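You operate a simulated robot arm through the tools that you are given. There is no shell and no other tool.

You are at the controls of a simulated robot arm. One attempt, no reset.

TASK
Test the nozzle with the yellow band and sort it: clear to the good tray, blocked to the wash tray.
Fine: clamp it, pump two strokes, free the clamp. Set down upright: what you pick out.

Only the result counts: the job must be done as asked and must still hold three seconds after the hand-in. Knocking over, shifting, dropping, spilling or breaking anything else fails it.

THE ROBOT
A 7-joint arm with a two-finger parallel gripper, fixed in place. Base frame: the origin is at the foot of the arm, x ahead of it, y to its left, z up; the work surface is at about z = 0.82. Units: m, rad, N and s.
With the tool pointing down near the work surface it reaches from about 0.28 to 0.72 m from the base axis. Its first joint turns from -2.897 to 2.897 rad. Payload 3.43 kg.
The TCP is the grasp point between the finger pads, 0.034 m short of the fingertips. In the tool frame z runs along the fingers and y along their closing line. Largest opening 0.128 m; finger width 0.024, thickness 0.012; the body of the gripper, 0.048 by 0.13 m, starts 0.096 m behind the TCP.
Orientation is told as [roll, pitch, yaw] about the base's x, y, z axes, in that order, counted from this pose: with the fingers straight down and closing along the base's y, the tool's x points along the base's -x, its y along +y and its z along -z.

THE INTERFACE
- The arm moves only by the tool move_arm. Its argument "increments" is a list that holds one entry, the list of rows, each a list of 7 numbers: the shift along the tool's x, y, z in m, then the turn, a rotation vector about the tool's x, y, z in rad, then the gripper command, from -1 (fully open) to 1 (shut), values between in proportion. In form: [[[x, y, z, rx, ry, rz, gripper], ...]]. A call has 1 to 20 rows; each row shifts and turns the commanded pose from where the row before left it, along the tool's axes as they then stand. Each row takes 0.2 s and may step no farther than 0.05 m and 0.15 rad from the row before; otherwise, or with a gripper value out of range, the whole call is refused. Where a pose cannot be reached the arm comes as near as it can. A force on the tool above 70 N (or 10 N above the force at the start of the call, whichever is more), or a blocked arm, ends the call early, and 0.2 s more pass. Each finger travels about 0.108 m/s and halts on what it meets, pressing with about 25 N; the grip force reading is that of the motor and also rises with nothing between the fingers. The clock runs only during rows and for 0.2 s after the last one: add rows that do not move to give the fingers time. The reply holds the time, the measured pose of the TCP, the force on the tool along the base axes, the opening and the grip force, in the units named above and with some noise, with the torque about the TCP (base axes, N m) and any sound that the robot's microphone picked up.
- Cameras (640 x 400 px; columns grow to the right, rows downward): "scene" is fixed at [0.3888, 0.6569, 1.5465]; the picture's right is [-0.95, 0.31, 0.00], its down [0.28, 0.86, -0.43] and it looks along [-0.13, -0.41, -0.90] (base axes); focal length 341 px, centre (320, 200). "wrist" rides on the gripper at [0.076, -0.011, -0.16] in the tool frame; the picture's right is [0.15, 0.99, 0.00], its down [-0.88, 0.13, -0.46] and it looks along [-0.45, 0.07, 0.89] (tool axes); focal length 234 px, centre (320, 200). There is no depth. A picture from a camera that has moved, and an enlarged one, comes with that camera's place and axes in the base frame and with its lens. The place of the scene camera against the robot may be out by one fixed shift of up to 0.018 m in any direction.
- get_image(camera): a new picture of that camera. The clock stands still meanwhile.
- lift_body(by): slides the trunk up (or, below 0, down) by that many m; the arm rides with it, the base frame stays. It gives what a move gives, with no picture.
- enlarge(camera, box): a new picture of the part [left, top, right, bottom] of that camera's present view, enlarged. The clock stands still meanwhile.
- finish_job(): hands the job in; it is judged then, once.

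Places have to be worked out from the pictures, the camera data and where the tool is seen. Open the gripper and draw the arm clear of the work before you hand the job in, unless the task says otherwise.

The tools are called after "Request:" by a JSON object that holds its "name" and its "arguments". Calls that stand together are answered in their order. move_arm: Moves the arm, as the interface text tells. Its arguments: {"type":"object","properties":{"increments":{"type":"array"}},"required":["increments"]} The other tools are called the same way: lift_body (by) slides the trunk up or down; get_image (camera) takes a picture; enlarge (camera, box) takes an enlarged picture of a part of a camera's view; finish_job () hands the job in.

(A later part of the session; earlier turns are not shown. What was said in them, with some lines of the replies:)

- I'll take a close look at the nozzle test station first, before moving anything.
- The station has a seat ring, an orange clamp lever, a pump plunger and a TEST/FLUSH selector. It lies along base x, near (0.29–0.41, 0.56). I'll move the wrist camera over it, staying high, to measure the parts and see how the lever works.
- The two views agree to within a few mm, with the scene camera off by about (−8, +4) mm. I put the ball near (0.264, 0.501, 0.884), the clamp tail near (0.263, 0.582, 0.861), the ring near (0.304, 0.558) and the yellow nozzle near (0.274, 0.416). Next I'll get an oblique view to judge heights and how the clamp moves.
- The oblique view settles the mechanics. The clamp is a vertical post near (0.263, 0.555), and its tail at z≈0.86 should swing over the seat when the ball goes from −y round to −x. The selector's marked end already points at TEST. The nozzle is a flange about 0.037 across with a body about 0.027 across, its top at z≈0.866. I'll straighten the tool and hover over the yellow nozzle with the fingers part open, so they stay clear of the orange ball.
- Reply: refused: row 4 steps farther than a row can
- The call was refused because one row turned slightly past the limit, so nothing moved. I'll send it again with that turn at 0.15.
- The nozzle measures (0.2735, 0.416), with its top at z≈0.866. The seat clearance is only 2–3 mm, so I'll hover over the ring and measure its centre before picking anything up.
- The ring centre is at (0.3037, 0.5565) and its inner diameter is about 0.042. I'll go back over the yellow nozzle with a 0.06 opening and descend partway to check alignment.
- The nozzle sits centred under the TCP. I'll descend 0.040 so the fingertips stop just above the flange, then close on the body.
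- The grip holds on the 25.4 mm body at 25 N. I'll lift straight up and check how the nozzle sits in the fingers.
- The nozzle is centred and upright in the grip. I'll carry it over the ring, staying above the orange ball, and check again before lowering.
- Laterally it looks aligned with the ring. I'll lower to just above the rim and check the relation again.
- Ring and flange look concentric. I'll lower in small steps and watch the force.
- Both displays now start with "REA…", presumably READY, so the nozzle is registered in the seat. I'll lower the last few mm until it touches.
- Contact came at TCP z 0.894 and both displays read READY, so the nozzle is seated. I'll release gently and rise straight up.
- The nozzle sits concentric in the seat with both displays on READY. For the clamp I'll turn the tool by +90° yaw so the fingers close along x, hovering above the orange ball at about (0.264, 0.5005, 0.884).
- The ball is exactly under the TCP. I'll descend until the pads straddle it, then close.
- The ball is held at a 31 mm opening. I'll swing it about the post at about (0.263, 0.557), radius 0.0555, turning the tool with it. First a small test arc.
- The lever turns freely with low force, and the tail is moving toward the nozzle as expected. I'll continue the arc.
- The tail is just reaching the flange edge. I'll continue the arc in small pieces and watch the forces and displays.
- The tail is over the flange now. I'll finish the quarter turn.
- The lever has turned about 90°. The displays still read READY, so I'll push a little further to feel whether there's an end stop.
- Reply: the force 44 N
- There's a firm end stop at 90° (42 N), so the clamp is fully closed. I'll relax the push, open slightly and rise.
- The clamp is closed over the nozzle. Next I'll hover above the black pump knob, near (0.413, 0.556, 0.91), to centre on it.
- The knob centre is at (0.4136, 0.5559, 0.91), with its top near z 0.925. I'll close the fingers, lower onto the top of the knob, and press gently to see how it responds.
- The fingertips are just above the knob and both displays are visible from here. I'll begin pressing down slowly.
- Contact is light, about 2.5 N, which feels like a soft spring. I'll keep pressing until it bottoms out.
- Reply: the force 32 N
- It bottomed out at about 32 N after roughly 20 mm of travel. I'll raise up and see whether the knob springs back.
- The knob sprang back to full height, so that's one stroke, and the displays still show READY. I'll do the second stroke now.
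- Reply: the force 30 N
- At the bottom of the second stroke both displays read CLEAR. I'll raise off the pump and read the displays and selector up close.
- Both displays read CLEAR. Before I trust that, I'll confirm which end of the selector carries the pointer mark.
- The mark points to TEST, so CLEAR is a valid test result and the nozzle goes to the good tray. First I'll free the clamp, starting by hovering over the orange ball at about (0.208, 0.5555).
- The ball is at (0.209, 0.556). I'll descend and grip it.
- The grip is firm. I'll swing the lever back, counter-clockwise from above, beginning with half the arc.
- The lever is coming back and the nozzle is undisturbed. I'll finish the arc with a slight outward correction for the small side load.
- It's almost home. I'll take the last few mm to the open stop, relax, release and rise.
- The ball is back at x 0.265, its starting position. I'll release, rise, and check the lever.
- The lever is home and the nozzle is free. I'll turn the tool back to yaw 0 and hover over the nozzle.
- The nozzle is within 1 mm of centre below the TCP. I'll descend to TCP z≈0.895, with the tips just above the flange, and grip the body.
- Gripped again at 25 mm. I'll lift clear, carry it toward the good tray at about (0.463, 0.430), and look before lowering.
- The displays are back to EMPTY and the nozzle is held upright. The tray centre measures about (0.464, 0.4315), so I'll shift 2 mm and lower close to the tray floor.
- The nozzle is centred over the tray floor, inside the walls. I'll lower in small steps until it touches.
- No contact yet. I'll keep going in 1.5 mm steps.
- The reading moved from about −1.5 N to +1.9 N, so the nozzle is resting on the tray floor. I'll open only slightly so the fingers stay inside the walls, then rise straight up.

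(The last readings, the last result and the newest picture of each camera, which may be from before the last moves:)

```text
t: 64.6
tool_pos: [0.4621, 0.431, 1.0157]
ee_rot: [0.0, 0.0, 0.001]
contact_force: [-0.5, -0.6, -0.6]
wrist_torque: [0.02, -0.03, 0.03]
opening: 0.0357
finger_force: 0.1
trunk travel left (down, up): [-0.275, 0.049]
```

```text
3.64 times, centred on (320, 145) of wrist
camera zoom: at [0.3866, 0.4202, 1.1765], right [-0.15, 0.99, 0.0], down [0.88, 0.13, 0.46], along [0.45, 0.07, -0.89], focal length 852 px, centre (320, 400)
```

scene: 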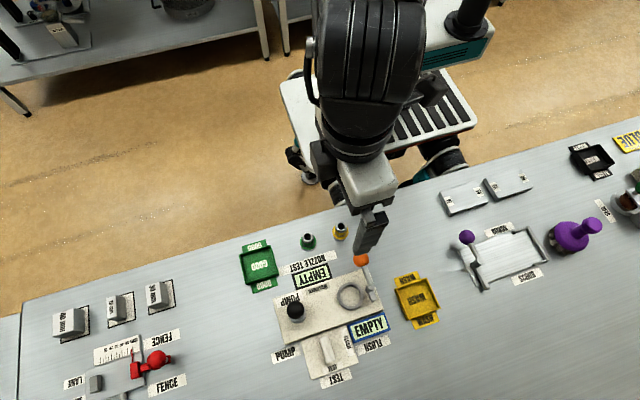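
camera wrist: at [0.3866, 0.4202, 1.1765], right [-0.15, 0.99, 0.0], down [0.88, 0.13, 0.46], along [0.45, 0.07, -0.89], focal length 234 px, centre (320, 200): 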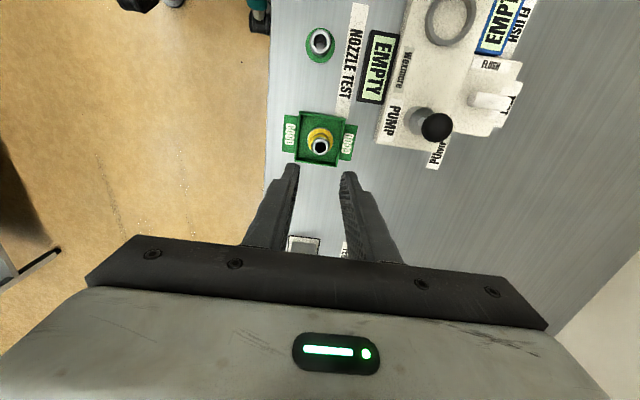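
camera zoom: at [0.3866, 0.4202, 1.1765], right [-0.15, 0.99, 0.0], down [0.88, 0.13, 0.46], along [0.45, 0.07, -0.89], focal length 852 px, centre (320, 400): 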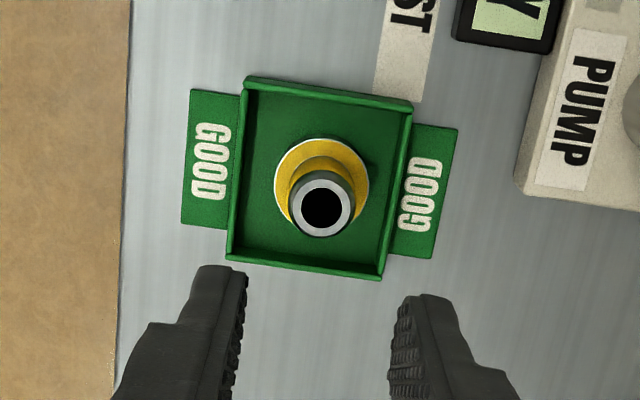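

The nozzle stands upright in the middle of the good tray. I'll open the gripper, draw the arm up and clear, and check the whole scene.

Request:
{"name": "move_arm", "arguments": {"increments": [[[0, 0, -0.04, 0, 0, 0, -0.2], [0, 0, -0.04, 0, 0, 0, -1], [0.045, -0.01, -0.01, 0, 0, 0, -1], [0.045, -0.01, 0, 0, 0, 0, -1], [0.045, -0.01, 0, 0, 0, 0, -1], [0.045, 0, 0, 0, 0, 0, -1], [0.045, 0, 0, 0, 0, 0, -1], [0.045, 0, 0, 0, 0, 0, -1], [0, 0, 0, 0, 0, 0, -1], [0, 0, 0, 0, 0, 0, -1], [0, 0, 0, 0, 0, 0, -1]]]}}

Request:
{"name": "get_image", "arguments": {"camera": "scene"}}

Request:
{"name": "enlarge", "arguments": {"camera": "scene", "box": [220, 200, 450, 390]}}

```text
t: 67.0
tool_pos: [0.1923, 0.4015, 1.1056]
ee_rot: [0.001, 0.0, 0.001]
contact_force: [0.2, -0.6, 0.7]
wrist_torque: [-0.01, -0.02, 0.01]
opening: 0.1277
finger_force: 0.1
trunk travel left (down, up): [-0.275, 0.049]
```

```text
taken
```

scene: 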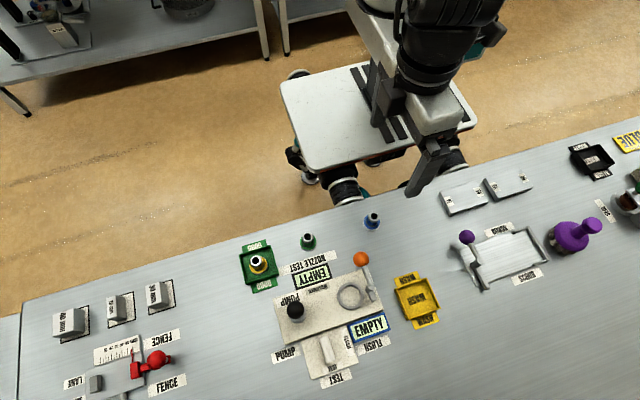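

```text
2.11 times, centred on (335, 295) of scene
camera zoom: at [0.3888, 0.6569, 1.5465], right [-0.95, 0.31, 0.0], down [0.28, 0.86, -0.43], along [-0.13, -0.41, -0.9], focal length 717 px, centre (288, 0)
```

zoom: 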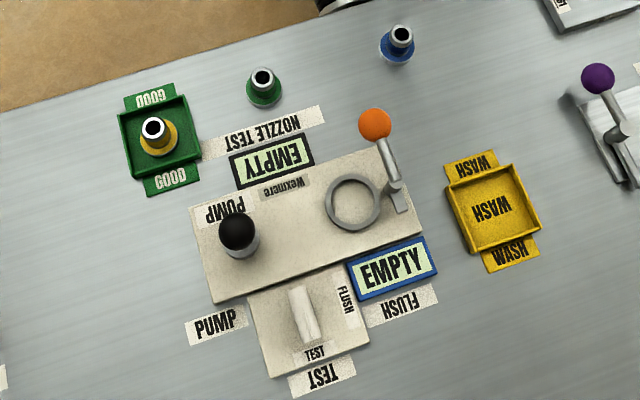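

The yellow nozzle stands upright in the good tray. The clamp is open, the selector is untouched, the other nozzles are where they were, and the arm is clear with the gripper open. I'm handing the job in.

Request:
{"name": "finish_job", "arguments": {}}

```text
The job is handed in.
```

The yellow-banded nozzle tested clear and is now standing upright in the middle of the good tray.

- **Test:** I seated and clamped it, then pumped two full strokes with the selector on TEST. Both displays changed from READY to CLEAR on the second stroke.
- **After the test:** I swung the clamp back to its open position before lifting the nozzle out. The displays then returned to EMPTY.
- **At hand-in:** The last picture showed the other nozzles, the trays and the selector where they started. The gripper was open and the arm was clear of the work.

The hand-in was accepted, but no verdict came back with it.
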